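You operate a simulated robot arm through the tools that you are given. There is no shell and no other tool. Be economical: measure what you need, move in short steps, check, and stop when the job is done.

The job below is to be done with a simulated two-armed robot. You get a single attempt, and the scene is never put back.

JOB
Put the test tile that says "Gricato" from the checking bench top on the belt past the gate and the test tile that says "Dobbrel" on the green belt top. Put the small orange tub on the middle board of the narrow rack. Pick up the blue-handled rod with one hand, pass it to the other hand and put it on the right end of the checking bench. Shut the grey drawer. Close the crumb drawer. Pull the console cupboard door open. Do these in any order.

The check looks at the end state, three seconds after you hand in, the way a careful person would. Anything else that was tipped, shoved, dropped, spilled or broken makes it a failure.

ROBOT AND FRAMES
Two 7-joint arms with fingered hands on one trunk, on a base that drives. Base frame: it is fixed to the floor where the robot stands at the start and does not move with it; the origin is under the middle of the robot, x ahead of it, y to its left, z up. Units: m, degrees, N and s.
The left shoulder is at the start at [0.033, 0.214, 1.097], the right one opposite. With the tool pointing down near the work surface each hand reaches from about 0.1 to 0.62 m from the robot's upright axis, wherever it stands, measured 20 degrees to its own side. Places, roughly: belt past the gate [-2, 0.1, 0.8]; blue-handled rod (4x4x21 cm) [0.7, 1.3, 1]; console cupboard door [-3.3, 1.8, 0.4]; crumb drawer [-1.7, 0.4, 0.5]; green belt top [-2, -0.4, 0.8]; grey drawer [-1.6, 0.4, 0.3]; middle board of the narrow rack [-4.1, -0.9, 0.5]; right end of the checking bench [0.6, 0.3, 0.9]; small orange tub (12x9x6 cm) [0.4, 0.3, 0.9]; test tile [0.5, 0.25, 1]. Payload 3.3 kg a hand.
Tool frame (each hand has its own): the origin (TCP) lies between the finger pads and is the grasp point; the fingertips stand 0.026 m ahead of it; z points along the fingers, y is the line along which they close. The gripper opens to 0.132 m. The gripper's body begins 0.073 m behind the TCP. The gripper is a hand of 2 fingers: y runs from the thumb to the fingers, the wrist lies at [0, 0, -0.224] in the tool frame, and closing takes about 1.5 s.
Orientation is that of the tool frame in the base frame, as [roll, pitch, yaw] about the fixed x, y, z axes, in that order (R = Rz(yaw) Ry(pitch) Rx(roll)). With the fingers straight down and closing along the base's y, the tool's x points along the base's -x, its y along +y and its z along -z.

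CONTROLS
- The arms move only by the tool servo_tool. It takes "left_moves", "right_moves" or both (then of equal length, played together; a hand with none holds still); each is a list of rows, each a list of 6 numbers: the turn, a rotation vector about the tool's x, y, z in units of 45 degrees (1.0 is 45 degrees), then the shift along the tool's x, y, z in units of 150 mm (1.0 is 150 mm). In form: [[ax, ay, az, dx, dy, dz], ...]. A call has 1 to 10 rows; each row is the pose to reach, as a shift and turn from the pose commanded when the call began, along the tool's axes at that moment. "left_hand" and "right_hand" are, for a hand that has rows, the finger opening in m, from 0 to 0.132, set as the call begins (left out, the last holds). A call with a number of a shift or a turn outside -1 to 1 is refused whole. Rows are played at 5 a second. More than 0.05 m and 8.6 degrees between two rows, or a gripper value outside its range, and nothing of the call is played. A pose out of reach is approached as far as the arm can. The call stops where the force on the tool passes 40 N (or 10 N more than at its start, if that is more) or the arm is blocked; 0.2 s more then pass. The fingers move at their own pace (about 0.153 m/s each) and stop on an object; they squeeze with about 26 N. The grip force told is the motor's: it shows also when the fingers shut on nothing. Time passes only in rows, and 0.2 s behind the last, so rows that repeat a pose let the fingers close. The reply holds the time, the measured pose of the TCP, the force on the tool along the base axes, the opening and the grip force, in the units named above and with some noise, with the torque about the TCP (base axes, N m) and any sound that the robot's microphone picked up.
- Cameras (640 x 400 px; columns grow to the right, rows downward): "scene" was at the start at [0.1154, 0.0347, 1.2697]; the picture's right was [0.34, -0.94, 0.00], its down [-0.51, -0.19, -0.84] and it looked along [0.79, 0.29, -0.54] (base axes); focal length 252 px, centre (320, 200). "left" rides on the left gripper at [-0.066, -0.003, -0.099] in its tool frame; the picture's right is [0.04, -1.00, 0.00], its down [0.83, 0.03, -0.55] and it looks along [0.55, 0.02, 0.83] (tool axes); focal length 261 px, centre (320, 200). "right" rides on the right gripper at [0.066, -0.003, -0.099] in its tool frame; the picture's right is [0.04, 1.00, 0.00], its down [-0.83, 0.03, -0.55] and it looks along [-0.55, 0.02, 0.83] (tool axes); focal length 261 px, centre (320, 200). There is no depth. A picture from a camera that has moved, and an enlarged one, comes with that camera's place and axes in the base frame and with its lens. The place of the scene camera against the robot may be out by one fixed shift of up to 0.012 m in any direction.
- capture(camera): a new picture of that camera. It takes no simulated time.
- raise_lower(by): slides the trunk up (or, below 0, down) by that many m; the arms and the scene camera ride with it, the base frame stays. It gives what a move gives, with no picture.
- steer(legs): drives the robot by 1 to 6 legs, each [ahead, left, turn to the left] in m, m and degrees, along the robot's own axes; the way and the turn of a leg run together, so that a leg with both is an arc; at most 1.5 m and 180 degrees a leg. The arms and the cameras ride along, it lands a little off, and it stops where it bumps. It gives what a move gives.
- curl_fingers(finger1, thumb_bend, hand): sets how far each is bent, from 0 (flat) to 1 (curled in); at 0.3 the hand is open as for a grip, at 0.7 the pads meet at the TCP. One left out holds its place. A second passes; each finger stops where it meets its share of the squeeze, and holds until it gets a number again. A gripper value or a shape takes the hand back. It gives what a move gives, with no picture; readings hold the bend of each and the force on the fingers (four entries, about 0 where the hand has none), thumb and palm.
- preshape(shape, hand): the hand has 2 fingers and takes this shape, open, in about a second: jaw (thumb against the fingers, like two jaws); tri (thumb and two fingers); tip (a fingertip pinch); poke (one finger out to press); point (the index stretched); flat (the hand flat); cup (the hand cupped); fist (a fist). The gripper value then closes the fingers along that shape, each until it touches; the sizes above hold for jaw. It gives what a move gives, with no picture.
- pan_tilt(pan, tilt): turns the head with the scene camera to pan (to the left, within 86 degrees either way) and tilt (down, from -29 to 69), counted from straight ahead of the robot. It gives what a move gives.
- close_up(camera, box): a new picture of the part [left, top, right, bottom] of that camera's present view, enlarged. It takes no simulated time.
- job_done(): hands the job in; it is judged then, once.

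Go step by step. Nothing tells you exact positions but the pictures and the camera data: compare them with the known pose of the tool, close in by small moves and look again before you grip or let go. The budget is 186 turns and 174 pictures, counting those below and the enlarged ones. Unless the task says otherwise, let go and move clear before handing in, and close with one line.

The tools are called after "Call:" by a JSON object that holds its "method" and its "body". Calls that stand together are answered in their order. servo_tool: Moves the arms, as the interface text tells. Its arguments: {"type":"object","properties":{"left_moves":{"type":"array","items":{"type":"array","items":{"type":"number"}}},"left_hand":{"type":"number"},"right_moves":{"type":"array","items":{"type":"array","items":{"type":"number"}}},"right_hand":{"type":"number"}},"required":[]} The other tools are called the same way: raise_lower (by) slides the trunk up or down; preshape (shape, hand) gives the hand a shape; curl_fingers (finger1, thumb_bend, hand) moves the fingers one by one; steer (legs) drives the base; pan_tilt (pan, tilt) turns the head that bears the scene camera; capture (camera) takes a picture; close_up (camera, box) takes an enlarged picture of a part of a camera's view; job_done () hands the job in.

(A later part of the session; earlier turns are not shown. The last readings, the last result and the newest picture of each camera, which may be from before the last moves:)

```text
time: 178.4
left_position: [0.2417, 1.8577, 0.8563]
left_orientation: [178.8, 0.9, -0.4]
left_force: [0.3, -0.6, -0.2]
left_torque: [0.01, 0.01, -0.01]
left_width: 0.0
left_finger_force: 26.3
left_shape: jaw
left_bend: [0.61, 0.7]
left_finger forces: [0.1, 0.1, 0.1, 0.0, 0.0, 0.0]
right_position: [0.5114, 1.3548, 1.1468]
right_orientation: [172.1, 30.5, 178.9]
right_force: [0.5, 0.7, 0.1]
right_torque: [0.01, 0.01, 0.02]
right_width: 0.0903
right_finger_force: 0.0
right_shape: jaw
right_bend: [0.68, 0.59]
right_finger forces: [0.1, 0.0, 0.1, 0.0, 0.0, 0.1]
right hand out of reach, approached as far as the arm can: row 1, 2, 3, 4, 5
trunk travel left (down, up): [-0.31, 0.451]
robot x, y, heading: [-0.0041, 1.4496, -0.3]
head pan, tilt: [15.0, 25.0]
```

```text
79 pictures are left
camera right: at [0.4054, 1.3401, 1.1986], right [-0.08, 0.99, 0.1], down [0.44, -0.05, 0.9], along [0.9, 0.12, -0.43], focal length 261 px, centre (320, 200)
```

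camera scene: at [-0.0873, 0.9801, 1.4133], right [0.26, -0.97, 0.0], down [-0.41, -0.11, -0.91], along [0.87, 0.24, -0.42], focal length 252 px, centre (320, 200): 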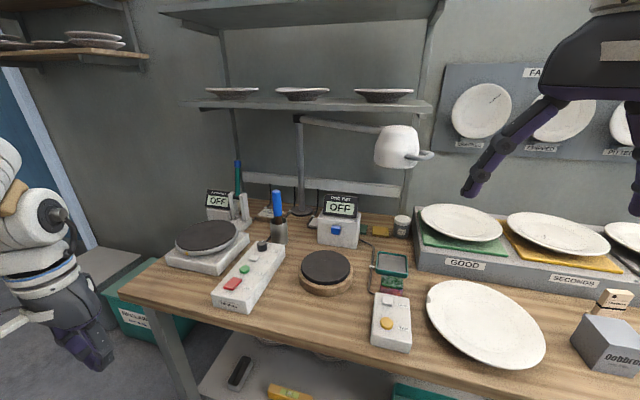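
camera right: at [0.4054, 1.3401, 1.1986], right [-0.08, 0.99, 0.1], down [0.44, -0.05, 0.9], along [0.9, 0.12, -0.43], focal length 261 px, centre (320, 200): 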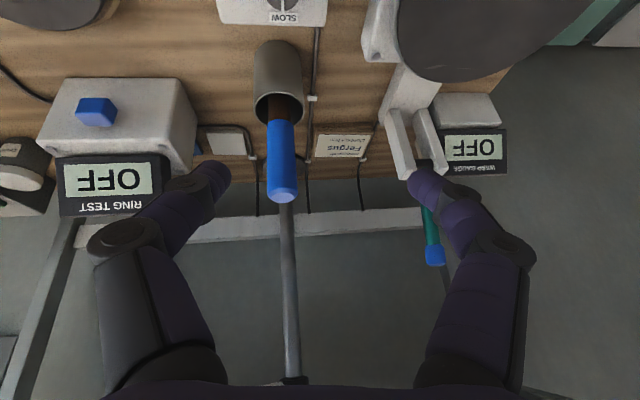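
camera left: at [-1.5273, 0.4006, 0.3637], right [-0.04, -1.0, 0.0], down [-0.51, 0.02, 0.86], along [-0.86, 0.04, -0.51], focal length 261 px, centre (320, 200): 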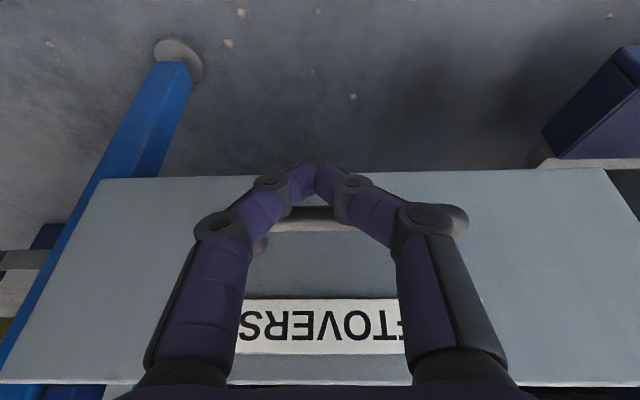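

Call:
{"method": "servo_tool", "body": {"right_moves": [[0.09, 0, 0, -0.1, -0.12, 0.1], [0.18, 0, 0, -0.2, -0.243, 0.25], [0.18, 0, 0, -0.25, -0.243, 0.5], [0.18, 0, 0, -0.3, -0.243, 0.7], [0.18, 0, 0, -0.3, -0.243, 0.7]]}}

Call:
{"method": "capture", "body": {"camera": "right"}}

```text
time: 179.7
left_position: [0.2406, 1.8568, 0.8572]
left_orientation: [178.9, 0.9, -0.5]
left_force: [-0.1, 0.4, -0.1]
left_torque: [-0.02, -0.02, 0.02]
left_width: 0.0002
left_finger_force: 25.3
left_shape: jaw
left_bend: [0.61, 0.7]
left_finger forces: [0.0, 0.0, 0.0, 0.1, 0.0, 0.0]
right_position: [0.5231, 1.3368, 1.1274]
right_orientation: [171.0, 27.6, 176.8]
right_force: [-0.1, 0.2, 0.9]
right_torque: [-0.02, 0.04, 0.0]
right_width: 0.0903
right_finger_force: 0.0
right_shape: jaw
right_bend: [0.68, 0.59]
right_finger forces: [0.0, 0.0, 0.0, 0.0, 0.0, 0.1]
right hand out of reach, approached as far as the arm can: row 1, 2, 3, 4, 5
trunk travel left (down, up): [-0.31, 0.451]
robot x, y, heading: [-0.0048, 1.452, 0.2]
head pan, tilt: [15.0, 25.0]
```

```text
78 pictures are left
camera right: at [0.4188, 1.3238, 1.1839], right [-0.05, 0.99, 0.12], down [0.48, -0.08, 0.87], along [0.88, 0.1, -0.47], focal length 261 px, centre (320, 200)
```

right: 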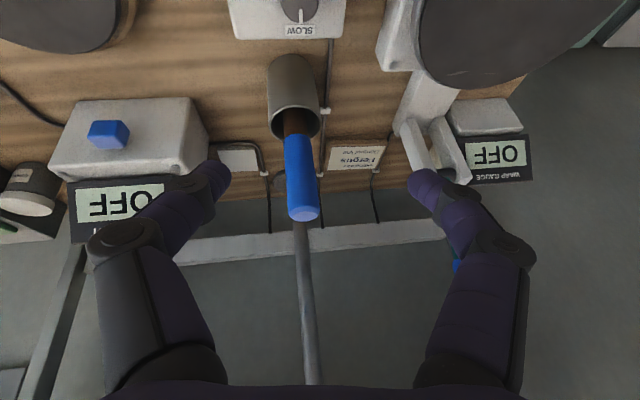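

Call:
{"method": "servo_tool", "body": {"right_moves": [[0, 0, 0, -0.2, 0, 0.1], [0, 0, 0, -0.4, 0, 0.2], [0, 0, 0, -0.59, 0, 0.31], [0, 0, 0, -0.59, 0, 0.31]]}}

Call:
{"method": "raise_lower", "body": {"by": -0.03}}

Call:
{"method": "capture", "body": {"camera": "right"}}

```text
time: 180.7
left_position: [0.2409, 1.8567, 0.857]
left_orientation: [178.9, 0.9, -0.4]
left_force: [-0.6, -0.1, 0.7]
left_torque: [-0.02, -0.03, 0.03]
left_width: 0.0
left_finger_force: 26.1
left_shape: jaw
left_bend: [0.61, 0.7]
left_finger forces: [0.0, 0.0, 0.0, 0.0, 0.0, 0.0]
right_position: [0.5232, 1.3364, 1.1276]
right_orientation: [171.0, 27.6, 176.7]
right_force: [-0.9, 0.3, 0.3]
right_torque: [-0.01, 0.03, -0.01]
right_width: 0.0901
right_finger_force: 0.0
right_shape: jaw
right_bend: [0.68, 0.59]
right_finger forces: [0.0, 0.0, 0.1, 0.0, 0.0, 0.1]
right hand out of reach, approached as far as the arm can: row 1, 2, 3, 4
trunk travel left (down, up): [-0.31, 0.451]
robot x, y, heading: [-0.0069, 1.4504, 0.4]
head pan, tilt: [15.0, 25.0]
```

```text
time: 181.4
left_position: [0.2414, 1.8559, 0.8275]
left_orientation: [178.8, 1.0, -0.2]
left_force: [0.8, -0.9, -0.2]
left_torque: [-0.02, -0.02, -0.02]
left_width: 0.0002
left_finger_force: 26.4
left_shape: jaw
left_bend: [0.61, 0.7]
left_finger forces: [0.0, 0.0, 0.0, 0.1, 0.0, 0.0]
right_position: [0.5248, 1.3368, 1.1011]
right_orientation: [171.0, 27.5, 176.7]
right_force: [0.6, -1.0, 0.6]
right_torque: [0.0, 0.0, 0.02]
right_width: 0.0902
right_finger_force: 0.0
right_shape: jaw
right_bend: [0.68, 0.59]
right_finger forces: [0.0, 0.0, 0.1, 0.1, 0.1, 0.0]
trunk travel left (down, up): [-0.28, 0.481]
robot x, y, heading: [-0.0055, 1.4469, 0.2]
head pan, tilt: [15.0, 25.0]
```

```text
77 pictures are left
camera right: at [0.4204, 1.3233, 1.1573], right [-0.05, 0.99, 0.12], down [0.48, -0.08, 0.87], along [0.88, 0.1, -0.47], focal length 261 px, centre (320, 200)
```

right: 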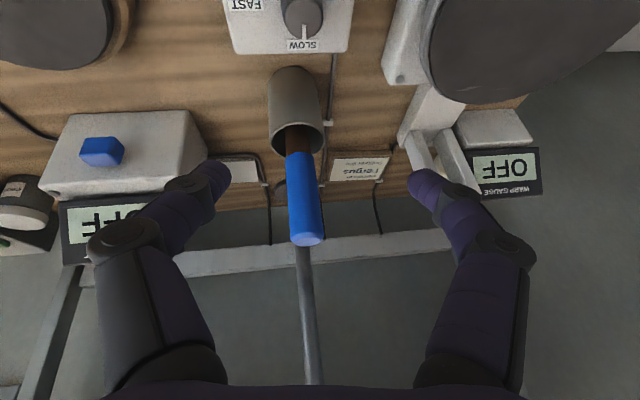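

The arm won't extend further here; I'll raise, shift right and turn left ~25° to get closer with clearance from the bench leg.

Call:
{"method": "raise_lower", "body": {"by": 0.1}}

Call:
{"method": "steer", "body": {"legs": [[0, -0.2, 0], [0, 0, 25], [0.06, -0.045, 0]]}}

Call:
{"method": "capture", "body": {"camera": "right"}}

```text
time: 182.7
left_position: [0.2417, 1.8569, 0.9268]
left_orientation: [179.0, 0.9, -0.4]
left_force: [-0.1, 0.4, 0.1]
left_torque: [0.0, 0.03, 0.03]
left_width: 0.0
left_finger_force: 26.6
left_shape: jaw
left_bend: [0.61, 0.7]
left_finger forces: [0.0, 0.0, 0.0, 0.1, 0.0, 0.0]
right_position: [0.5097, 1.3347, 1.2216]
right_orientation: [170.7, 30.4, 176.3]
right_force: [1.4, -0.5, -0.2]
right_torque: [-0.04, -0.01, 0.02]
right_width: 0.0903
right_finger_force: 0.0
right_shape: jaw
right_bend: [0.68, 0.59]
right_finger forces: [0.1, 0.0, 0.1, 0.0, 0.0, 0.0]
trunk travel left (down, up): [-0.38, 0.381]
robot x, y, heading: [-0.0056, 1.451, 0.3]
head pan, tilt: [15.0, 25.0]
```

```text
time: 186.2
left_position: [0.123, 1.7076, 0.9273]
left_orientation: [179.0, 1.0, 24.7]
left_force: [-0.4, 0.9, -0.5]
left_torque: [-0.01, 0.0, -0.01]
left_width: 0.0
left_finger_force: 25.8
left_shape: jaw
left_bend: [0.61, 0.7]
left_finger forces: [0.0, 0.0, 0.1, 0.0, 0.0, 0.0]
right_position: [0.5848, 1.3494, 1.2211]
right_orientation: [170.7, 30.3, -158.6]
right_force: [0.5, -0.3, 0.3]
right_torque: [0.01, 0.03, 0.01]
right_width: 0.0905
right_finger_force: 0.0
right_shape: jaw
right_bend: [0.68, 0.59]
right_finger forces: [0.1, 0.0, 0.1, 0.1, 0.0, 0.0]
trunk travel left (down, up): [-0.38, 0.381]
robot x, y, heading: [0.0687, 1.2378, 25.4]
head pan, tilt: [15.0, 25.0]
```

```text
76 pictures are left
camera right: at [0.4929, 1.2925, 1.2731], right [-0.47, 0.88, 0.12], down [0.43, 0.11, 0.9], along [0.77, 0.47, -0.43], focal length 261 px, centre (320, 200)
```

right: 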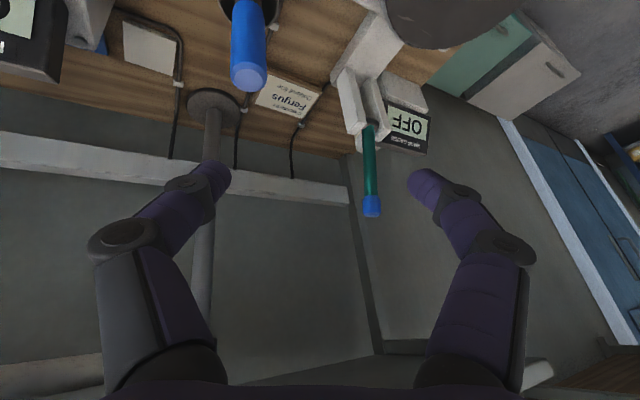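

Call:
{"method": "steer", "body": {"legs": [[0.018, -0.029, 0]]}}

Call:
{"method": "raise_lower", "body": {"by": -0.08}}

Call:
{"method": "capture", "body": {"camera": "right"}}

```text
time: 187.1
left_position: [0.151, 1.6889, 0.9275]
left_orientation: [179.0, 0.9, 24.6]
left_force: [0.6, 0.2, -0.3]
left_torque: [0.02, 0.01, 0.02]
left_width: 0.0001
left_finger_force: 25.7
left_shape: jaw
left_bend: [0.61, 0.7]
left_finger forces: [0.0, 0.1, 0.0, 0.0, 0.0, 0.0]
right_position: [0.6146, 1.3292, 1.2217]
right_orientation: [170.6, 30.3, -158.8]
right_force: [0.6, -1.1, -0.2]
right_torque: [0.02, -0.01, -0.01]
right_width: 0.0904
right_finger_force: 0.0
right_shape: jaw
right_bend: [0.68, 0.59]
right_finger forces: [0.0, 0.0, 0.0, 0.0, 0.0, 0.0]
trunk travel left (down, up): [-0.38, 0.381]
robot x, y, heading: [0.0957, 1.218, 25.2]
head pan, tilt: [15.0, 25.0]
```

```text
time: 188.3
left_position: [0.1487, 1.6897, 0.8472]
left_orientation: [178.9, 0.7, 24.5]
left_force: [-0.5, 0.2, -0.1]
left_torque: [0.0, 0.01, 0.01]
left_width: 0.0001
left_finger_force: 26.2
left_shape: jaw
left_bend: [0.61, 0.7]
left_finger forces: [0.1, 0.1, 0.0, 0.0, 0.0, 0.0]
right_position: [0.6231, 1.3352, 1.1276]
right_orientation: [170.9, 28.3, -158.5]
right_force: [-1.1, 0.1, -0.3]
right_torque: [-0.03, 0.01, -0.01]
right_width: 0.0902
right_finger_force: 0.1
right_shape: jaw
right_bend: [0.68, 0.59]
right_finger forces: [0.0, 0.0, 0.1, 0.0, 0.1, 0.0]
trunk travel left (down, up): [-0.3, 0.461]
robot x, y, heading: [0.0966, 1.2192, 25.1]
head pan, tilt: [15.0, 25.0]
```

```text
75 pictures are left
camera right: at [0.5321, 1.2797, 1.1823], right [-0.46, 0.88, 0.12], down [0.46, 0.12, 0.88], along [0.76, 0.46, -0.46], focal length 261 px, centre (320, 200)
```

right: 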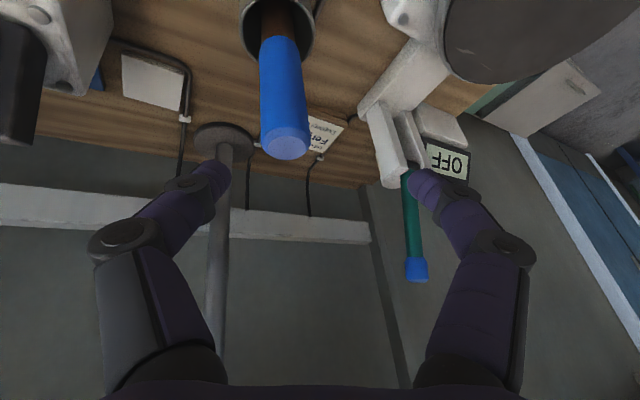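

Call:
{"method": "steer", "body": {"legs": [[0.0, -0.0135, 0]]}}

Call:
{"method": "raise_lower", "body": {"by": -0.066}}

Call:
{"method": "capture", "body": {"camera": "right"}}

```text
time: 189.2
left_position: [0.1529, 1.6776, 0.8485]
left_orientation: [178.9, 0.8, 24.7]
left_force: [-0.4, 0.0, 0.7]
left_torque: [0.0, 0.01, -0.04]
left_width: 0.0002
left_finger_force: 25.8
left_shape: jaw
left_bend: [0.61, 0.7]
left_finger forces: [0.1, 0.0, 0.0, 0.0, 0.0, 0.0]
right_position: [0.6271, 1.3252, 1.1268]
right_orientation: [170.9, 28.4, -158.4]
right_force: [0.9, 1.0, -0.2]
right_torque: [-0.02, 0.0, 0.03]
right_width: 0.0901
right_finger_force: 0.1
right_shape: jaw
right_bend: [0.68, 0.59]
right_finger forces: [0.1, 0.0, 0.0, 0.0, 0.0, 0.0]
trunk travel left (down, up): [-0.3, 0.461]
robot x, y, heading: [0.1004, 1.2037, 25.3]
head pan, tilt: [15.0, 25.0]
stopped in leg 1: the robot was blocked; the commanded pose is now the measured one
```

```text
time: 190.2
left_position: [0.1437, 1.6782, 0.7799]
left_orientation: [178.4, 0.3, 24.5]
left_force: [0.6, 0.1, -0.1]
left_torque: [0.01, 0.01, -0.01]
left_width: 0.0
left_finger_force: 25.9
left_shape: jaw
left_bend: [0.61, 0.7]
left_finger forces: [0.0, 0.1, 0.1, 0.0, 0.1, 0.1]
right_position: [0.6238, 1.3304, 1.0485]
right_orientation: [171.7, 26.6, -158.2]
right_force: [-0.6, -0.8, 0.2]
right_torque: [0.01, 0.0, 0.01]
right_width: 0.0903
right_finger_force: 0.0
right_shape: jaw
right_bend: [0.68, 0.59]
right_finger forces: [0.1, 0.0, 0.0, 0.1, 0.0, 0.0]
trunk travel left (down, up): [-0.234, 0.527]
robot x, y, heading: [0.0982, 1.2041, 24.9]
head pan, tilt: [15.0, 25.0]
```

```text
74 pictures are left
camera right: at [0.5357, 1.2755, 1.1067], right [-0.46, 0.88, 0.11], down [0.48, 0.14, 0.87], along [0.75, 0.45, -0.49], focal length 261 px, centre (320, 200)
```

right: 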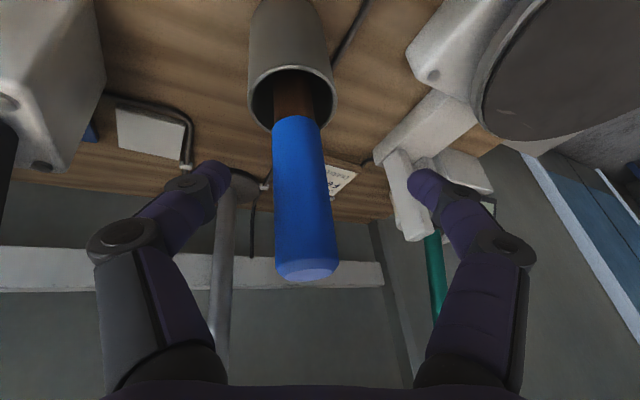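

Call:
{"method": "servo_tool", "body": {"right_moves": [[0, 0, 0, -0.08, -0.03, 0.04], [0, 0, 0, -0.08, -0.03, 0.04]]}}

Call:
{"method": "close_up", "body": {"camera": "right", "box": [160, 80, 480, 300]}}

```text
time: 190.8
left_position: [0.1462, 1.6783, 0.7793]
left_orientation: [178.4, 0.3, 24.3]
left_force: [1.1, 0.3, 0.2]
left_torque: [-0.04, 0.08, 0.02]
left_width: 0.0
left_finger_force: 26.1
left_shape: jaw
left_bend: [0.61, 0.7]
left_finger forces: [0.1, 0.0, 0.0, 0.0, 0.0, 0.0]
right_position: [0.6305, 1.3301, 1.0445]
right_orientation: [171.4, 26.8, -158.7]
right_force: [0.1, -0.5, -1.0]
right_torque: [0.05, -0.01, 0.03]
right_width: 0.0903
right_finger_force: 0.1
right_shape: jaw
right_bend: [0.68, 0.59]
right_finger forces: [0.0, 0.0, 0.0, 0.1, 0.1, 0.0]
right hand out of reach, approached as far as the arm can: row 1, 2
trunk travel left (down, up): [-0.234, 0.527]
robot x, y, heading: [0.1007, 1.2028, 25.0]
head pan, tilt: [15.0, 25.0]
```

```text
1.82 times, centred on (320, 190) of right
camera zoom: at [0.5401, 1.2745, 1.1034], right [-0.46, 0.88, 0.11], down [0.48, 0.13, 0.87], along [0.75, 0.45, -0.48], focal length 474 px, centre (320, 218)
```

zoom: 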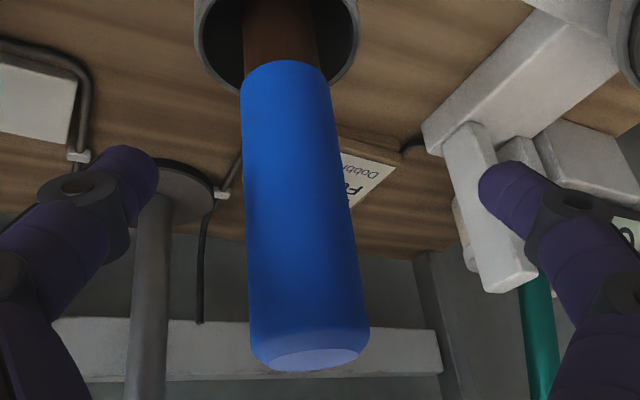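

Call:
{"method": "servo_tool", "body": {"right_moves": [[0, 0, 0, 0, 0, 0], [0, 0, 0, 0, 0, 0], [0, 0, 0, 0, 0, 0], [0, 0, 0, 0, 0, 0], [0, 0, 0, 0, 0, 0], [0, 0, 0, 0, 0, 0]], "right_hand": 0.0}}

Call:
{"method": "capture", "body": {"camera": "right"}}

```text
time: 192.2
left_position: [0.147, 1.6787, 0.7816]
left_orientation: [178.5, 0.2, 24.3]
left_force: [0.7, -0.7, -0.6]
left_torque: [0.02, 0.01, -0.01]
left_width: 0.0001
left_finger_force: 26.0
left_shape: jaw
left_bend: [0.61, 0.7]
left_finger forces: [0.0, 0.1, 0.0, 0.0, 0.0, 0.0]
right_position: [0.6305, 1.3277, 1.0465]
right_orientation: [171.3, 26.9, -158.6]
right_force: [-0.4, -0.6, 0.2]
right_torque: [-0.06, 0.01, 0.0]
right_width: 0.0
right_finger_force: 25.8
right_shape: jaw
right_bend: [0.72, 0.68]
right_finger forces: [0.1, 0.0, 0.0, 0.0, 0.1, 0.0]
trunk travel left (down, up): [-0.234, 0.527]
robot x, y, heading: [0.0954, 1.2041, 24.6]
head pan, tilt: [15.0, 25.0]
```

```text
72 pictures are left
camera right: at [0.5399, 1.2738, 1.1046], right [-0.46, 0.88, 0.12], down [0.48, 0.13, 0.87], along [0.75, 0.45, -0.48], focal length 261 px, centre (320, 200)
```

right: 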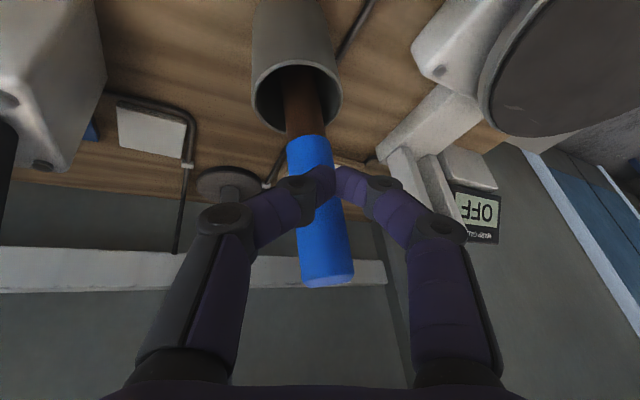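

Fingers closed just short of the rod. I reopen, raise slightly, and push the hand ~2.5 cm farther.

Call:
{"method": "servo_tool", "body": {"right_moves": [[0, 0, 0, 0, 0, 0], [0, 0, 0, 0, 0, 0], [0, 0, 0, 0, 0, 0], [0, 0, 0, 0, 0, 0]], "right_hand": 0.1}}

Call:
{"method": "raise_lower", "body": {"by": 0.04}}

Call:
{"method": "servo_tool", "body": {"right_moves": [[0, 0, 0, 0, 0, 0.15], [0, 0, 0, -0.02, 0, 0.3], [0, 0, 0, -0.05, 0, 0.36], [0, 0, 0, -0.05, 0, 0.36]]}}

Call:
{"method": "capture", "body": {"camera": "right"}}

```text
time: 193.2
left_position: [0.1471, 1.6773, 0.7817]
left_orientation: [178.5, 0.2, 24.3]
left_force: [0.2, -0.2, 0.0]
left_torque: [-0.02, 0.07, 0.0]
left_width: 0.0
left_finger_force: 25.9
left_shape: jaw
left_bend: [0.61, 0.7]
left_finger forces: [0.1, 0.1, 0.1, 0.0, 0.0, 0.0]
right_position: [0.6288, 1.3272, 1.0462]
right_orientation: [171.4, 26.9, -158.8]
right_force: [0.7, -0.3, -0.7]
right_torque: [0.0, -0.01, 0.02]
right_width: 0.0996
right_finger_force: 0.0
right_shape: jaw
right_bend: [0.63, 0.49]
right_finger forces: [0.0, 0.0, 0.0, 0.1, 0.1, 0.0]
trunk travel left (down, up): [-0.234, 0.527]
robot x, y, heading: [0.098, 1.2065, 24.8]
head pan, tilt: [15.0, 25.0]
```

```text
time: 194.1
left_position: [0.1486, 1.6778, 0.8227]
left_orientation: [178.8, 0.5, 24.9]
left_force: [-0.5, -0.3, 1.5]
left_torque: [0.02, 0.01, -0.03]
left_width: 0.0
left_finger_force: 26.1
left_shape: jaw
left_bend: [0.61, 0.7]
left_finger forces: [0.2, 0.0, 0.1, 0.0, 0.0, 0.0]
right_position: [0.6286, 1.329, 1.0966]
right_orientation: [171.0, 28.0, -158.4]
right_force: [0.3, -0.2, 0.2]
right_torque: [0.01, 0.02, 0.0]
right_width: 0.0998
right_finger_force: 0.0
right_shape: jaw
right_bend: [0.63, 0.49]
right_finger forces: [0.0, 0.0, 0.0, 0.0, 0.0, 0.0]
trunk travel left (down, up): [-0.274, 0.487]
robot x, y, heading: [0.1023, 1.2082, 25.4]
head pan, tilt: [15.0, 25.0]
```

```text
time: 195.1
left_position: [0.1506, 1.6787, 0.821]
left_orientation: [178.7, 0.7, 24.7]
left_force: [0.2, 0.3, -0.2]
left_torque: [-0.02, -0.04, -0.02]
left_width: 0.0002
left_finger_force: 26.6
left_shape: jaw
left_bend: [0.61, 0.7]
left_finger forces: [0.0, 0.1, 0.0, 0.0, 0.1, 0.0]
right_position: [0.6297, 1.3277, 1.0954]
right_orientation: [171.2, 28.0, -158.3]
right_force: [-0.1, 0.1, 0.9]
right_torque: [0.03, -0.03, 0.03]
right_width: 0.0997
right_finger_force: 0.0
right_shape: jaw
right_bend: [0.63, 0.49]
right_finger forces: [0.1, 0.0, 0.0, 0.0, 0.1, 0.1]
right hand out of reach, approached as far as the arm can: row 1, 2, 3, 4
trunk travel left (down, up): [-0.274, 0.487]
robot x, y, heading: [0.1035, 1.2085, 24.8]
head pan, tilt: [15.0, 25.0]
```

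```text
71 pictures are left
camera right: at [0.5384, 1.2733, 1.1519], right [-0.46, 0.88, 0.12], down [0.46, 0.13, 0.88], along [0.76, 0.46, -0.46], focal length 261 px, centre (320, 200)
```

right: 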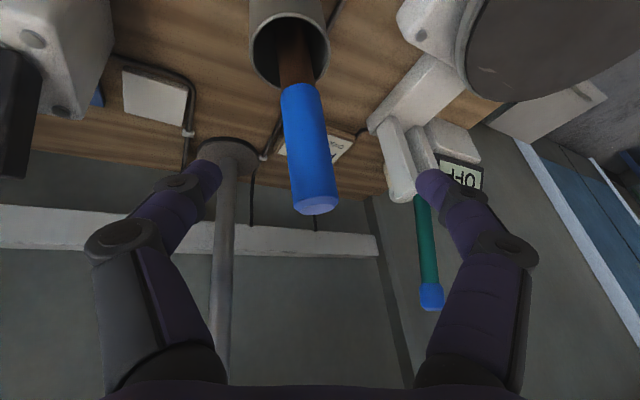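

The arm is at its limit, so I'll re-pose the base (heading 15°, a bit left) to bring the hand onto the rod.

Call:
{"method": "raise_lower", "body": {"by": 0.06}}

Call:
{"method": "steer", "body": {"legs": [[-0.02, 0, 0], [0, 0, -10], [0.0, 0.1, 0], [0.042, 0.0, 0]]}}

Call:
{"method": "capture", "body": {"camera": "right"}}

```text
time: 196.1
left_position: [0.1538, 1.6792, 0.8823]
left_orientation: [178.8, 0.9, 24.6]
left_force: [-0.2, 0.9, -0.3]
left_torque: [-0.02, -0.01, -0.02]
left_width: 0.0002
left_finger_force: 25.7
left_shape: jaw
left_bend: [0.61, 0.7]
left_finger forces: [0.1, 0.0, 0.1, 0.0, 0.1, 0.0]
right_position: [0.6243, 1.3207, 1.17]
right_orientation: [170.7, 29.7, -158.7]
right_force: [0.8, -0.3, -0.3]
right_torque: [0.02, 0.0, -0.01]
right_width: 0.0998
right_finger_force: 0.1
right_shape: jaw
right_bend: [0.63, 0.49]
right_finger forces: [0.1, 0.0, 0.1, 0.1, 0.1, 0.1]
trunk travel left (down, up): [-0.334, 0.427]
robot x, y, heading: [0.0999, 1.2035, 25.2]
head pan, tilt: [15.0, 25.0]
```

```text
time: 198.8
left_position: [0.2329, 1.7602, 0.8796]
left_orientation: [178.9, 0.9, 14.5]
left_force: [0.7, 0.1, -0.1]
left_torque: [-0.01, 0.01, 0.0]
left_width: 0.0
left_finger_force: 26.3
left_shape: jaw
left_bend: [0.61, 0.7]
left_finger forces: [0.1, 0.0, 0.0, 0.1, 0.0, 0.0]
right_position: [0.6341, 1.3277, 1.1689]
right_orientation: [170.6, 29.7, -168.7]
right_force: [-0.5, 0.1, -0.2]
right_torque: [0.04, 0.02, 0.03]
right_width: 0.0995
right_finger_force: 0.0
right_shape: jaw
right_bend: [0.63, 0.49]
right_finger forces: [0.1, 0.0, 0.0, 0.1, 0.0, 0.0]
trunk travel left (down, up): [-0.334, 0.427]
robot x, y, heading: [0.0972, 1.3038, 15.0]
head pan, tilt: [15.0, 25.0]
```

```text
70 pictures are left
camera right: at [0.5344, 1.2869, 1.2223], right [-0.31, 0.94, 0.12], down [0.45, 0.03, 0.89], along [0.84, 0.33, -0.44], focal length 261 px, centre (320, 200)
```

right: 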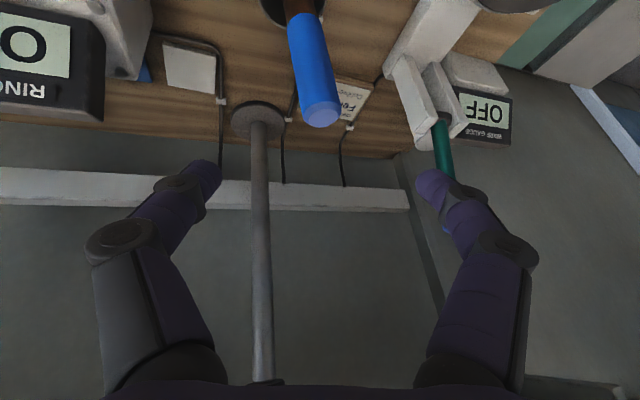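

Call:
{"method": "steer", "body": {"legs": [[0.028, 0.008, 0]]}}

Call:
{"method": "raise_lower", "body": {"by": -0.105}}

Call:
{"method": "capture", "body": {"camera": "right"}}

```text
time: 199.6
left_position: [0.2448, 1.7639, 0.8811]
left_orientation: [178.9, 0.8, 13.4]
left_force: [0.5, 0.1, 0.0]
left_torque: [0.02, -0.01, -0.02]
left_width: 0.0
left_finger_force: 25.5
left_shape: jaw
left_bend: [0.61, 0.7]
left_finger forces: [0.0, 0.0, 0.0, 0.0, 0.0, 0.0]
right_position: [0.6357, 1.3227, 1.1715]
right_orientation: [170.6, 29.8, -169.9]
right_force: [-1.2, -1.0, 0.3]
right_torque: [0.03, -0.03, -0.01]
right_width: 0.0997
right_finger_force: 0.1
right_shape: jaw
right_bend: [0.63, 0.49]
right_finger forces: [0.1, 0.0, 0.1, 0.0, 0.0, 0.0]
trunk travel left (down, up): [-0.334, 0.427]
robot x, y, heading: [0.1016, 1.3108, 13.9]
head pan, tilt: [15.0, 25.0]
```

```text
time: 201.0
left_position: [0.2439, 1.7645, 0.7765]
left_orientation: [178.9, 0.9, 13.5]
left_force: [-0.8, 0.6, -0.1]
left_torque: [0.02, 0.03, 0.03]
left_width: 0.0
left_finger_force: 26.3
left_shape: jaw
left_bend: [0.61, 0.7]
left_finger forces: [0.0, 0.1, 0.0, 0.0, 0.0, 0.1]
right_position: [0.6569, 1.3288, 1.0347]
right_orientation: [171.0, 25.8, -169.7]
right_force: [-0.5, 0.1, 0.7]
right_torque: [0.03, 0.0, -0.01]
right_width: 0.0997
right_finger_force: 0.1
right_shape: jaw
right_bend: [0.63, 0.49]
right_finger forces: [0.0, 0.0, 0.0, 0.0, 0.0, 0.0]
trunk travel left (down, up): [-0.229, 0.532]
robot x, y, heading: [0.1041, 1.3142, 13.7]
head pan, tilt: [15.0, 25.0]
```

```text
69 pictures are left
camera right: at [0.56, 1.2923, 1.0938], right [-0.28, 0.95, 0.12], down [0.51, 0.04, 0.86], along [0.81, 0.3, -0.5], focal length 261 px, centre (320, 200)
```

right: 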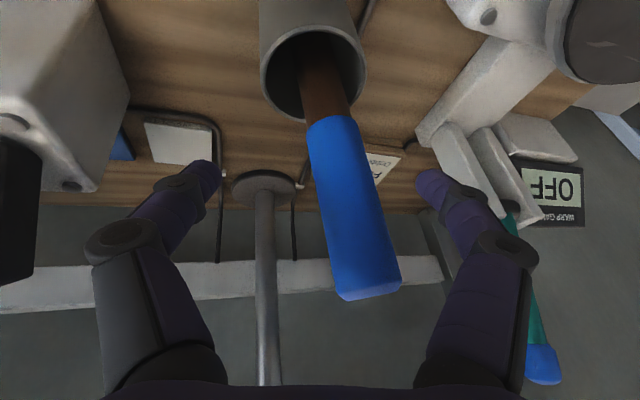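

Call:
{"method": "raise_lower", "body": {"by": 0.1}}

Call:
{"method": "pan_tilt", "body": {"pan": 25, "tilt": 60}}

Call:
{"method": "capture", "body": {"camera": "scene"}}

```text
time: 202.3
left_position: [0.2457, 1.7646, 0.8751]
left_orientation: [178.7, 0.9, 13.5]
left_force: [-0.5, -0.1, 0.1]
left_torque: [0.04, -0.02, -0.01]
left_width: 0.0
left_finger_force: 26.4
left_shape: jaw
left_bend: [0.61, 0.7]
left_finger forces: [0.0, 0.0, 0.1, 0.0, 0.0, 0.0]
right_position: [0.6369, 1.3237, 1.1627]
right_orientation: [170.6, 29.5, -170.0]
right_force: [0.5, -0.9, -0.5]
right_torque: [-0.03, -0.01, -0.03]
right_width: 0.0997
right_finger_force: 0.0
right_shape: jaw
right_bend: [0.63, 0.49]
right_finger forces: [0.1, 0.0, 0.0, 0.0, 0.1, 0.0]
trunk travel left (down, up): [-0.329, 0.432]
robot x, y, heading: [0.1041, 1.3119, 13.8]
head pan, tilt: [15.0, 25.0]
```

```text
time: 203.3
left_position: [0.245, 1.7644, 0.8755]
left_orientation: [178.8, 0.9, 13.5]
left_force: [-0.5, 0.0, -0.1]
left_torque: [-0.02, 0.04, 0.0]
left_width: 0.0
left_finger_force: 26.3
left_shape: jaw
left_bend: [0.61, 0.7]
left_finger forces: [0.0, 0.0, 0.0, 0.0, 0.0, 0.0]
right_position: [0.6376, 1.3249, 1.1646]
right_orientation: [170.6, 29.6, -169.9]
right_force: [-0.1, -1.2, 0.3]
right_torque: [-0.01, 0.03, -0.05]
right_width: 0.0999
right_finger_force: 0.1
right_shape: jaw
right_bend: [0.63, 0.49]
right_finger forces: [0.0, 0.1, 0.1, 0.0, 0.0, 0.0]
trunk travel left (down, up): [-0.329, 0.432]
robot x, y, heading: [0.1039, 1.3127, 13.7]
head pan, tilt: [25.0, 60.0]
```

```text
68 pictures are left
camera scene: at [0.1935, 1.3667, 1.1812], right [0.63, -0.78, 0.0], down [-0.67, -0.54, -0.5], along [0.39, 0.31, -0.87], focal length 252 px, centre (320, 200)
```

scene: 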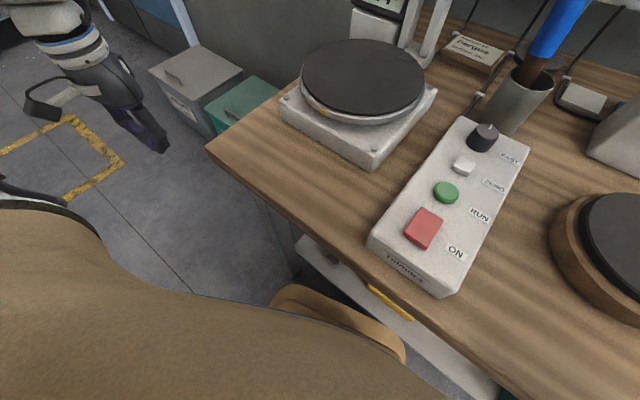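

The tilt is what limits reach; I'll bring the hand more upright while extending outward.

Call:
{"method": "servo_tool", "body": {"right_moves": [[0.07, 0.12, 0, -0.06, 0.02, 0.04], [0.13, 0.25, 0, -0.12, 0.03, 0.07], [0.2, 0.37, 0, -0.18, 0.05, 0.11], [0.2, 0.44, 0, -0.24, 0.065, 0.147], [0.2, 0.44, 0, -0.24, 0.065, 0.147]]}}

Call:
{"method": "capture", "body": {"camera": "right"}}

```text
time: 204.5
left_position: [0.2451, 1.7661, 0.874]
left_orientation: [178.8, 0.9, 13.5]
left_force: [0.2, -0.2, -0.6]
left_torque: [-0.03, 0.0, -0.01]
left_width: 0.0001
left_finger_force: 25.9
left_shape: jaw
left_bend: [0.61, 0.7]
left_finger forces: [0.0, 0.1, 0.1, 0.0, 0.0, 0.0]
right_position: [0.5755, 1.3257, 1.1137]
right_orientation: [-179.9, 9.6, -168.1]
right_force: [-0.1, 0.1, -0.5]
right_torque: [-0.01, -0.02, 0.03]
right_width: 0.1002
right_finger_force: 0.1
right_shape: jaw
right_bend: [0.63, 0.49]
right_finger forces: [0.0, 0.0, 0.1, 0.0, 0.1, 0.0]
right hand out of reach, approached as far as the arm can: row 1, 2, 3, 4, 5
trunk travel left (down, up): [-0.329, 0.432]
robot x, y, heading: [0.1022, 1.3109, 14.0]
head pan, tilt: [25.0, 60.0]
```

```text
67 pictures are left
camera right: at [0.4964, 1.306, 1.2016], right [-0.24, 0.97, -0.01], down [0.71, 0.18, 0.68], along [0.67, 0.16, -0.73], focal length 261 px, centre (320, 200)
```

right: 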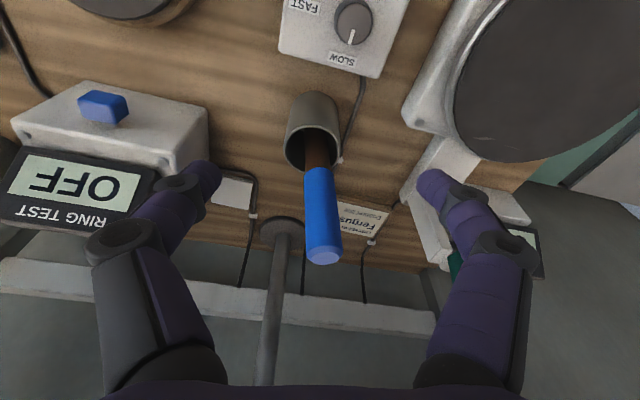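

Call:
{"method": "raise_lower", "body": {"by": 0.06}}

Call:
{"method": "steer", "body": {"legs": [[-0.074, -0.083, 0], [0, 0, 24]]}}

Call:
{"method": "servo_tool", "body": {"right_moves": [[0, -0.12, 0, 0, -0.1, 0], [0, -0.24, 0, -0.05, -0.2, 0.05], [0, -0.36, 0, -0.1, -0.3, 0.1], [0, -0.4, 0, -0.2, -0.4, 0.2], [0, -0.4, 0, -0.3, -0.5, 0.3], [0, -0.4, 0, -0.3, -0.5, 0.3]]}}

Call:
{"method": "capture", "body": {"camera": "right"}}

```text
time: 205.5
left_position: [0.2452, 1.7659, 0.9357]
left_orientation: [178.8, 0.9, 13.4]
left_force: [-0.5, -0.3, 0.3]
left_torque: [0.03, -0.02, 0.0]
left_width: 0.0
left_finger_force: 25.3
left_shape: jaw
left_bend: [0.61, 0.7]
left_finger forces: [0.0, 0.0, 0.0, 0.0, 0.0, 0.0]
right_position: [0.5701, 1.3236, 1.1799]
right_orientation: [179.8, 10.6, -168.2]
right_force: [0.2, -0.1, -1.3]
right_torque: [0.03, -0.02, -0.01]
right_width: 0.1001
right_finger_force: 0.0
right_shape: jaw
right_bend: [0.63, 0.49]
right_finger forces: [0.1, 0.1, 0.0, 0.0, 0.1, 0.0]
trunk travel left (down, up): [-0.389, 0.372]
robot x, y, heading: [0.1078, 1.3108, 13.8]
head pan, tilt: [25.0, 60.0]
```

```text
time: 207.9
left_position: [-0.0021, 1.6846, 0.9361]
left_orientation: [178.9, 0.9, 37.3]
left_force: [0.8, -0.1, 0.0]
left_torque: [-0.02, -0.01, -0.02]
left_width: 0.0
left_finger_force: 26.2
left_shape: jaw
left_bend: [0.61, 0.7]
left_finger forces: [0.0, 0.1, 0.0, 0.0, 0.1, 0.0]
right_position: [0.474, 1.4108, 1.1811]
right_orientation: [179.8, 10.6, -144.4]
right_force: [0.2, -0.3, 0.4]
right_torque: [0.01, 0.0, -0.01]
right_width: 0.0999
right_finger_force: 0.0
right_shape: jaw
right_bend: [0.63, 0.49]
right_finger forces: [0.0, 0.1, 0.1, 0.0, 0.1, 0.0]
trunk travel left (down, up): [-0.389, 0.372]
robot x, y, heading: [0.0496, 1.2127, 37.9]
head pan, tilt: [25.0, 60.0]
```

```text
time: 209.3
left_position: [-0.0016, 1.6842, 0.9366]
left_orientation: [178.9, 0.8, 37.3]
left_force: [0.0, -0.9, 0.0]
left_torque: [0.0, -0.01, -0.02]
left_width: 0.0
left_finger_force: 26.1
left_shape: jaw
left_bend: [0.61, 0.7]
left_finger forces: [0.0, 0.1, 0.0, 0.0, 0.1, 0.1]
right_position: [0.5427, 1.4346, 1.1964]
right_orientation: [170.4, 25.9, -147.2]
right_force: [0.3, -0.2, 0.6]
right_torque: [0.0, -0.03, 0.02]
right_width: 0.1002
right_finger_force: 0.0
right_shape: jaw
right_bend: [0.63, 0.49]
right_finger forces: [0.0, 0.1, 0.0, 0.1, 0.0, 0.1]
right hand out of reach, approached as far as the arm can: row 1, 2, 3, 4, 5, 6
trunk travel left (down, up): [-0.389, 0.372]
robot x, y, heading: [0.051, 1.2145, 37.6]
head pan, tilt: [25.0, 60.0]
```

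```text
66 pictures are left
camera right: at [0.4674, 1.362, 1.2547], right [-0.63, 0.77, 0.13], down [0.46, 0.23, 0.86], along [0.63, 0.6, -0.49], focal length 261 px, centre (320, 200)
```

right: 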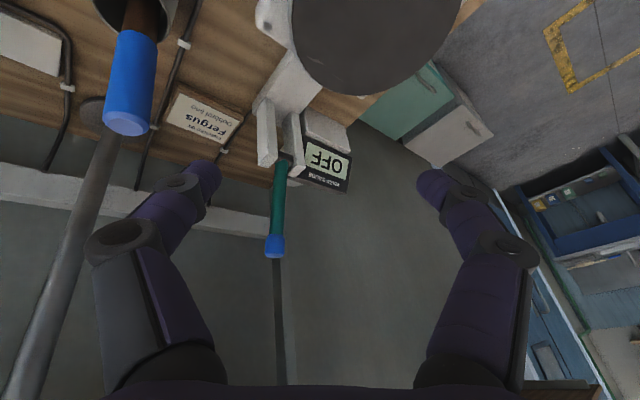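

Call:
{"method": "servo_tool", "body": {"right_moves": [[0, 0, 0, 0, -0.2, 0], [0, 0, 0, 0, -0.4, 0], [0, 0, 0, 0, -0.6, 0], [0, 0, 0, 0, -0.6, 0]]}}

Call:
{"method": "servo_tool", "body": {"right_moves": [[0, 0, 0, 0, 0, -0.25], [0, 0, 0, 0, 0, -0.5], [0, 0, 0, 0, 0, -0.75], [0, 0, 0, 0, 0, -0.75]]}}

Call:
{"method": "pan_tilt", "body": {"pan": -45, "tilt": 5}}

Call:
{"method": "capture", "body": {"camera": "scene"}}

```text
time: 210.3
left_position: [-0.0019, 1.6859, 0.9368]
left_orientation: [178.9, 0.8, 37.3]
left_force: [-0.4, -0.6, 0.0]
left_torque: [-0.02, 0.0, -0.03]
left_width: 0.0
left_finger_force: 26.5
left_shape: jaw
left_bend: [0.61, 0.7]
left_finger forces: [0.1, 0.0, 0.0, 0.0, 0.0, 0.0]
right_position: [0.5563, 1.4079, 1.2157]
right_orientation: [169.9, 25.1, -148.5]
right_force: [-0.3, -0.5, -0.4]
right_torque: [-0.01, 0.0, 0.03]
right_width: 0.1003
right_finger_force: 0.1
right_shape: jaw
right_bend: [0.63, 0.49]
right_finger forces: [0.1, 0.0, 0.0, 0.1, 0.0, 0.1]
right hand out of reach, approached as far as the arm can: row 1, 2, 3, 4
trunk travel left (down, up): [-0.389, 0.372]
robot x, y, heading: [0.0488, 1.2108, 37.7]
head pan, tilt: [25.0, 60.0]
```

```text
time: 211.3
left_position: [-0.0025, 1.6855, 0.9362]
left_orientation: [178.9, 0.9, 37.2]
left_force: [0.5, 0.2, -0.5]
left_torque: [0.01, 0.0, 0.01]
left_width: 0.0
left_finger_force: 25.9
left_shape: jaw
left_bend: [0.61, 0.7]
left_finger forces: [0.1, 0.1, 0.1, 0.0, 0.0, 0.0]
right_position: [0.5124, 1.3549, 1.2915]
right_orientation: [170.1, 25.9, -147.3]
right_force: [0.3, -1.2, 0.2]
right_torque: [0.01, 0.0, -0.01]
right_width: 0.1003
right_finger_force: 0.1
right_shape: jaw
right_bend: [0.63, 0.49]
right_finger forces: [0.0, 0.0, 0.0, 0.1, 0.0, 0.0]
right hand out of reach, approached as far as the arm can: row 1, 2, 3, 4
trunk travel left (down, up): [-0.389, 0.372]
robot x, y, heading: [0.0513, 1.2086, 37.9]
head pan, tilt: [25.0, 60.0]
```

```text
time: 212.8
left_position: [-0.0022, 1.6861, 0.9365]
left_orientation: [179.0, 0.9, 37.3]
left_force: [-0.4, 0.1, 0.1]
left_torque: [0.0, 0.0, 0.01]
left_width: 0.0
left_finger_force: 25.5
left_shape: jaw
left_bend: [0.61, 0.7]
left_finger forces: [0.0, 0.1, 0.0, 0.0, 0.0, 0.0]
right_position: [0.5129, 1.3546, 1.2924]
right_orientation: [170.3, 25.9, -147.2]
right_force: [-0.3, -0.1, 0.0]
right_torque: [0.03, 0.02, 0.01]
right_width: 0.1
right_finger_force: 0.1
right_shape: jaw
right_bend: [0.63, 0.49]
right_finger forces: [0.1, 0.0, 0.1, 0.1, 0.0, 0.0]
trunk travel left (down, up): [-0.389, 0.372]
robot x, y, heading: [0.0505, 1.2138, 37.8]
head pan, tilt: [-45.0, 5.0]
```

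```text
65 pictures are left
camera scene: at [0.1665, 1.2224, 1.3242], right [-0.13, -0.99, 0.0], down [-0.09, 0.01, -1.0], along [0.99, -0.12, -0.09], focal length 252 px, centre (320, 200)
```

scene: 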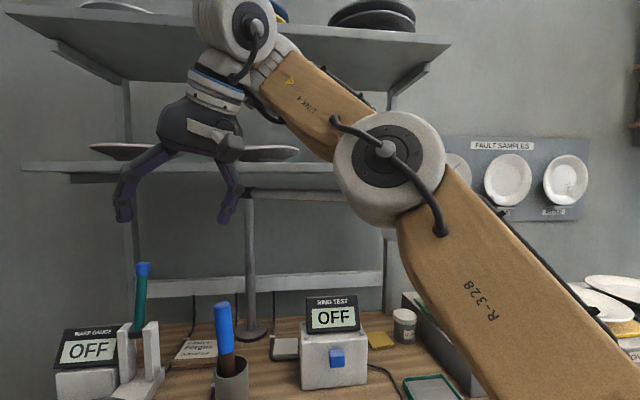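

The right arm's elbow is folded low, which limits it. I'll pick the rod with the left arm instead, with the trunk high and the robot turned right so the rod is on its left.

Call:
{"method": "raise_lower", "body": {"by": 0.36}}

Call:
{"method": "steer", "body": {"legs": [[0, 0, -66], [0.0, 0.1, 0]]}}

Call:
{"method": "servo_tool", "body": {"left_moves": [[0, 0, 0, 0.3, 0, 0.05], [0, 0, 0, 0.6, 0, 0.1], [0, 0, 0, 0.8, 0, 0.2], [0, 0, 0, 1.0, 0, 0.3], [0, 0, 0, 1.0, 0, 0.3]], "left_hand": 0.1}}

Call:
{"method": "capture", "body": {"camera": "left"}}

```text
time: 216.3
left_position: [-0.0017, 1.6856, 1.2957]
left_orientation: [178.9, 0.8, 37.3]
left_force: [0.6, -0.3, 0.0]
left_torque: [0.03, 0.01, -0.01]
left_width: 0.0
left_finger_force: 26.4
left_shape: jaw
left_bend: [0.61, 0.7]
left_finger forces: [0.0, 0.0, 0.0, 0.1, 0.0, 0.0]
right_position: [0.4956, 1.3442, 1.6726]
right_orientation: [170.0, 28.8, -147.3]
right_force: [0.0, 0.2, 0.9]
right_torque: [0.02, 0.01, 0.0]
right_width: 0.1
right_finger_force: 0.0
right_shape: jaw
right_bend: [0.63, 0.49]
right_finger forces: [0.0, 0.0, 0.1, 0.0, 0.0, 0.1]
trunk travel left (down, up): [-0.749, 0.012]
robot x, y, heading: [0.0508, 1.2124, 37.8]
head pan, tilt: [-45.0, 5.0]
```

```text
time: 220.3
left_position: [0.5107, 1.5367, 1.2968]
left_orientation: [178.8, 0.9, -29.3]
left_force: [0.6, 0.1, 0.0]
left_torque: [0.01, -0.01, 0.01]
left_width: 0.0
left_finger_force: 25.7
left_shape: jaw
left_bend: [0.61, 0.7]
left_finger forces: [0.1, 0.1, 0.1, 0.0, 0.0, 0.0]
right_position: [0.3982, 0.9446, 1.6725]
right_orientation: [170.1, 28.8, 146.1]
right_force: [0.5, 0.2, 1.0]
right_torque: [-0.02, -0.01, -0.03]
right_width: 0.1
right_finger_force: 0.0
right_shape: jaw
right_bend: [0.63, 0.49]
right_finger forces: [0.0, 0.0, 0.1, 0.0, 0.1, 0.0]
trunk travel left (down, up): [-0.749, 0.012]
robot x, y, heading: [0.1007, 1.3002, -28.9]
head pan, tilt: [-45.0, 5.0]
```

```text
time: 221.5
left_position: [0.6425, 1.4633, 1.248]
left_orientation: [178.8, 0.7, -29.2]
left_force: [-0.8, 1.0, -0.1]
left_torque: [-0.02, -0.01, 0.01]
left_width: 0.0999
left_finger_force: 0.0
left_shape: jaw
left_bend: [0.63, 0.49]
left_finger forces: [0.0, 0.1, 0.1, 0.0, 0.0, 0.1]
right_position: [0.3952, 0.9454, 1.6734]
right_orientation: [170.1, 28.7, 146.1]
right_force: [0.1, -0.8, 0.2]
right_torque: [-0.03, -0.01, -0.02]
right_width: 0.1001
right_finger_force: 0.0
right_shape: jaw
right_bend: [0.63, 0.49]
right_finger forces: [0.1, 0.0, 0.0, 0.0, 0.1, 0.0]
trunk travel left (down, up): [-0.749, 0.012]
robot x, y, heading: [0.0997, 1.3013, -28.7]
head pan, tilt: [-45.0, 5.0]
```

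```text
64 pictures are left
camera left: at [0.5888, 1.4987, 1.3483], right [0.53, 0.85, -0.02], down [0.72, -0.43, 0.54], along [0.45, -0.3, -0.84], focal length 261 px, centre (320, 200)
```

left: 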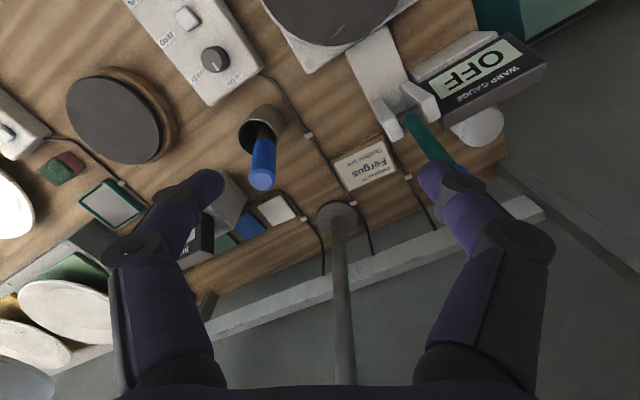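

The left hand reaches well here. I move over the rod.

Call:
{"method": "servo_tool", "body": {"left_moves": [[0, 0, 0, 0.15, 0.13, 0.18], [0, 0, 0, 0.3, 0.26, 0.36], [0, 0, 0, 0.44, 0.4, 0.54], [0, 0, 0, 0.567, 0.523, 0.7], [0, 0, 0, 0.567, 0.523, 0.7]]}}

Call:
{"method": "capture", "body": {"camera": "left"}}

```text
time: 222.7
left_position: [0.6485, 1.3942, 1.1704]
left_orientation: [178.8, 0.8, -29.3]
left_force: [0.7, 0.8, -0.1]
left_torque: [0.0, -0.02, -0.03]
left_width: 0.0997
left_finger_force: 0.1
left_shape: jaw
left_bend: [0.63, 0.49]
left_finger forces: [0.0, 0.0, 0.0, 0.0, 0.1, 0.1]
left hand out of reach, approached as far as the arm can: row 3, 4, 5
right_position: [0.3972, 0.9431, 1.6734]
right_orientation: [170.0, 28.8, 146.0]
right_force: [0.3, 0.2, -0.6]
right_torque: [0.0, 0.0, -0.03]
right_width: 0.1
right_finger_force: 0.0
right_shape: jaw
right_bend: [0.63, 0.49]
right_finger forces: [0.1, 0.0, 0.0, 0.0, 0.0, 0.1]
trunk travel left (down, up): [-0.749, 0.012]
robot x, y, heading: [0.0976, 1.3075, -29.1]
head pan, tilt: [-45.0, 5.0]
```

```text
63 pictures are left
camera left: at [0.5943, 1.4288, 1.2705], right [0.52, 0.85, -0.02], down [0.72, -0.43, 0.54], along [0.45, -0.3, -0.84], focal length 261 px, centre (320, 200)
```

left: 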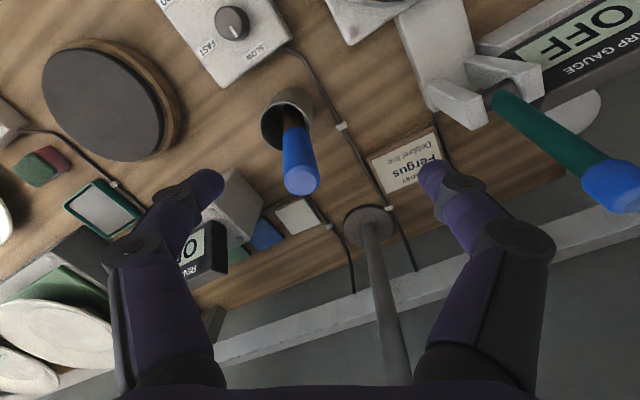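

Call:
{"method": "steer", "body": {"legs": [[0, 0, -5]]}}

Call:
{"method": "servo_tool", "body": {"left_moves": [[0, 0, 0, 0.1, -0.145, 0.1], [0, 0, 0, 0.1, -0.145, 0.25], [0, 0, 0, 0.1, -0.145, 0.45], [0, 0, 0, 0.1, -0.145, 0.45]]}}

Call:
{"method": "capture", "body": {"camera": "left"}}

```text
time: 223.6
left_position: [0.6489, 1.3454, 1.173]
left_orientation: [178.9, 0.6, -34.4]
left_force: [-0.2, 0.4, 0.5]
left_torque: [0.0, 0.02, 0.0]
left_width: 0.1
left_finger_force: 0.0
left_shape: jaw
left_bend: [0.63, 0.49]
left_finger forces: [0.0, 0.0, 0.0, 0.0, 0.0, 0.0]
right_position: [0.358, 0.9203, 1.6734]
right_orientation: [169.9, 28.9, 141.0]
right_force: [0.5, 0.2, -0.2]
right_torque: [0.0, 0.0, 0.01]
right_width: 0.1002
right_finger_force: 0.1
right_shape: jaw
right_bend: [0.63, 0.49]
right_finger forces: [0.0, 0.0, 0.0, 0.0, 0.1, 0.0]
trunk travel left (down, up): [-0.749, 0.012]
robot x, y, heading: [0.1006, 1.3038, -33.9]
head pan, tilt: [-45.0, 5.0]
```

```text
time: 224.6
left_position: [0.6507, 1.3803, 1.1344]
left_orientation: [179.1, 0.4, -34.3]
left_force: [0.0, 0.2, 0.8]
left_torque: [0.0, -0.01, -0.04]
left_width: 0.0999
left_finger_force: 0.0
left_shape: jaw
left_bend: [0.63, 0.49]
left_finger forces: [0.0, 0.0, 0.0, 0.1, 0.1, 0.0]
left hand out of reach, approached as far as the arm can: row 1, 2, 3, 4
right_position: [0.3495, 0.9174, 1.6748]
right_orientation: [169.5, 29.0, 140.8]
right_force: [-0.2, -0.5, -1.0]
right_torque: [-0.02, 0.01, -0.01]
right_width: 0.1
right_finger_force: 0.1
right_shape: jaw
right_bend: [0.63, 0.49]
right_finger forces: [0.1, 0.0, 0.0, 0.0, 0.1, 0.0]
trunk travel left (down, up): [-0.749, 0.012]
robot x, y, heading: [0.1038, 1.3054, -33.7]
head pan, tilt: [-45.0, 5.0]
```

```text
62 pictures are left
camera left: at [0.5991, 1.4189, 1.2329], right [0.6, 0.8, -0.02], down [0.68, -0.49, 0.55], along [0.43, -0.34, -0.84], focal length 261 px, centre (320, 200)
```

left: 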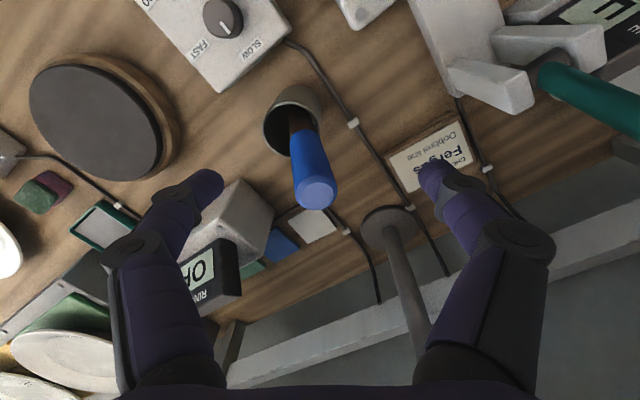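

Call:
{"method": "servo_tool", "body": {"left_moves": [[0, 0, 0, 0.1, 0, 0.2], [0, 0, 0, 0.2, 0, 0.4], [0, 0, 0, 0.28, 0.02, 0.6], [0, 0, 0, 0.28, 0.02, 0.6]]}}

Call:
{"method": "capture", "body": {"camera": "left"}}

```text
time: 225.6
left_position: [0.6477, 1.397, 1.1123]
left_orientation: [178.9, 0.7, -34.4]
left_force: [-0.3, -0.4, 0.4]
left_torque: [-0.03, 0.03, -0.03]
left_width: 0.0999
left_finger_force: 0.0
left_shape: jaw
left_bend: [0.63, 0.49]
left_finger forces: [0.0, 0.0, 0.1, 0.0, 0.0, 0.1]
left hand out of reach, approached as far as the arm can: row 1, 2, 3, 4
right_position: [0.3548, 0.9179, 1.6742]
right_orientation: [169.6, 29.1, 140.8]
right_force: [0.3, 0.1, 0.2]
right_torque: [0.0, -0.01, 0.01]
right_width: 0.1001
right_finger_force: 0.1
right_shape: jaw
right_bend: [0.63, 0.49]
right_finger forces: [0.0, 0.0, 0.0, 0.1, 0.0, 0.1]
trunk travel left (down, up): [-0.749, 0.012]
robot x, y, heading: [0.0975, 1.2977, -33.8]
head pan, tilt: [-45.0, 5.0]
```

```text
61 pictures are left
camera left: at [0.5987, 1.4365, 1.2118], right [0.6, 0.8, -0.02], down [0.68, -0.49, 0.55], along [0.43, -0.34, -0.84], focal length 261 px, centre (320, 200)
```

left: 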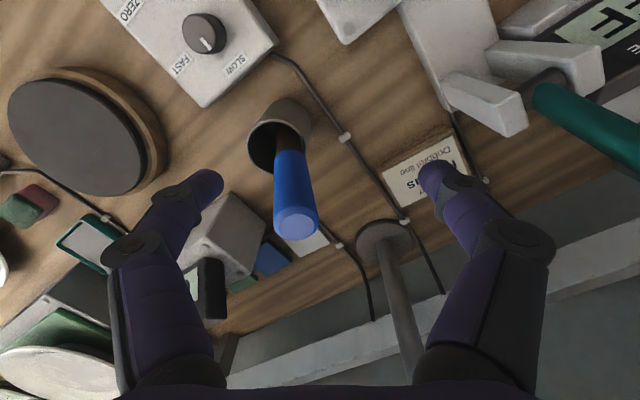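

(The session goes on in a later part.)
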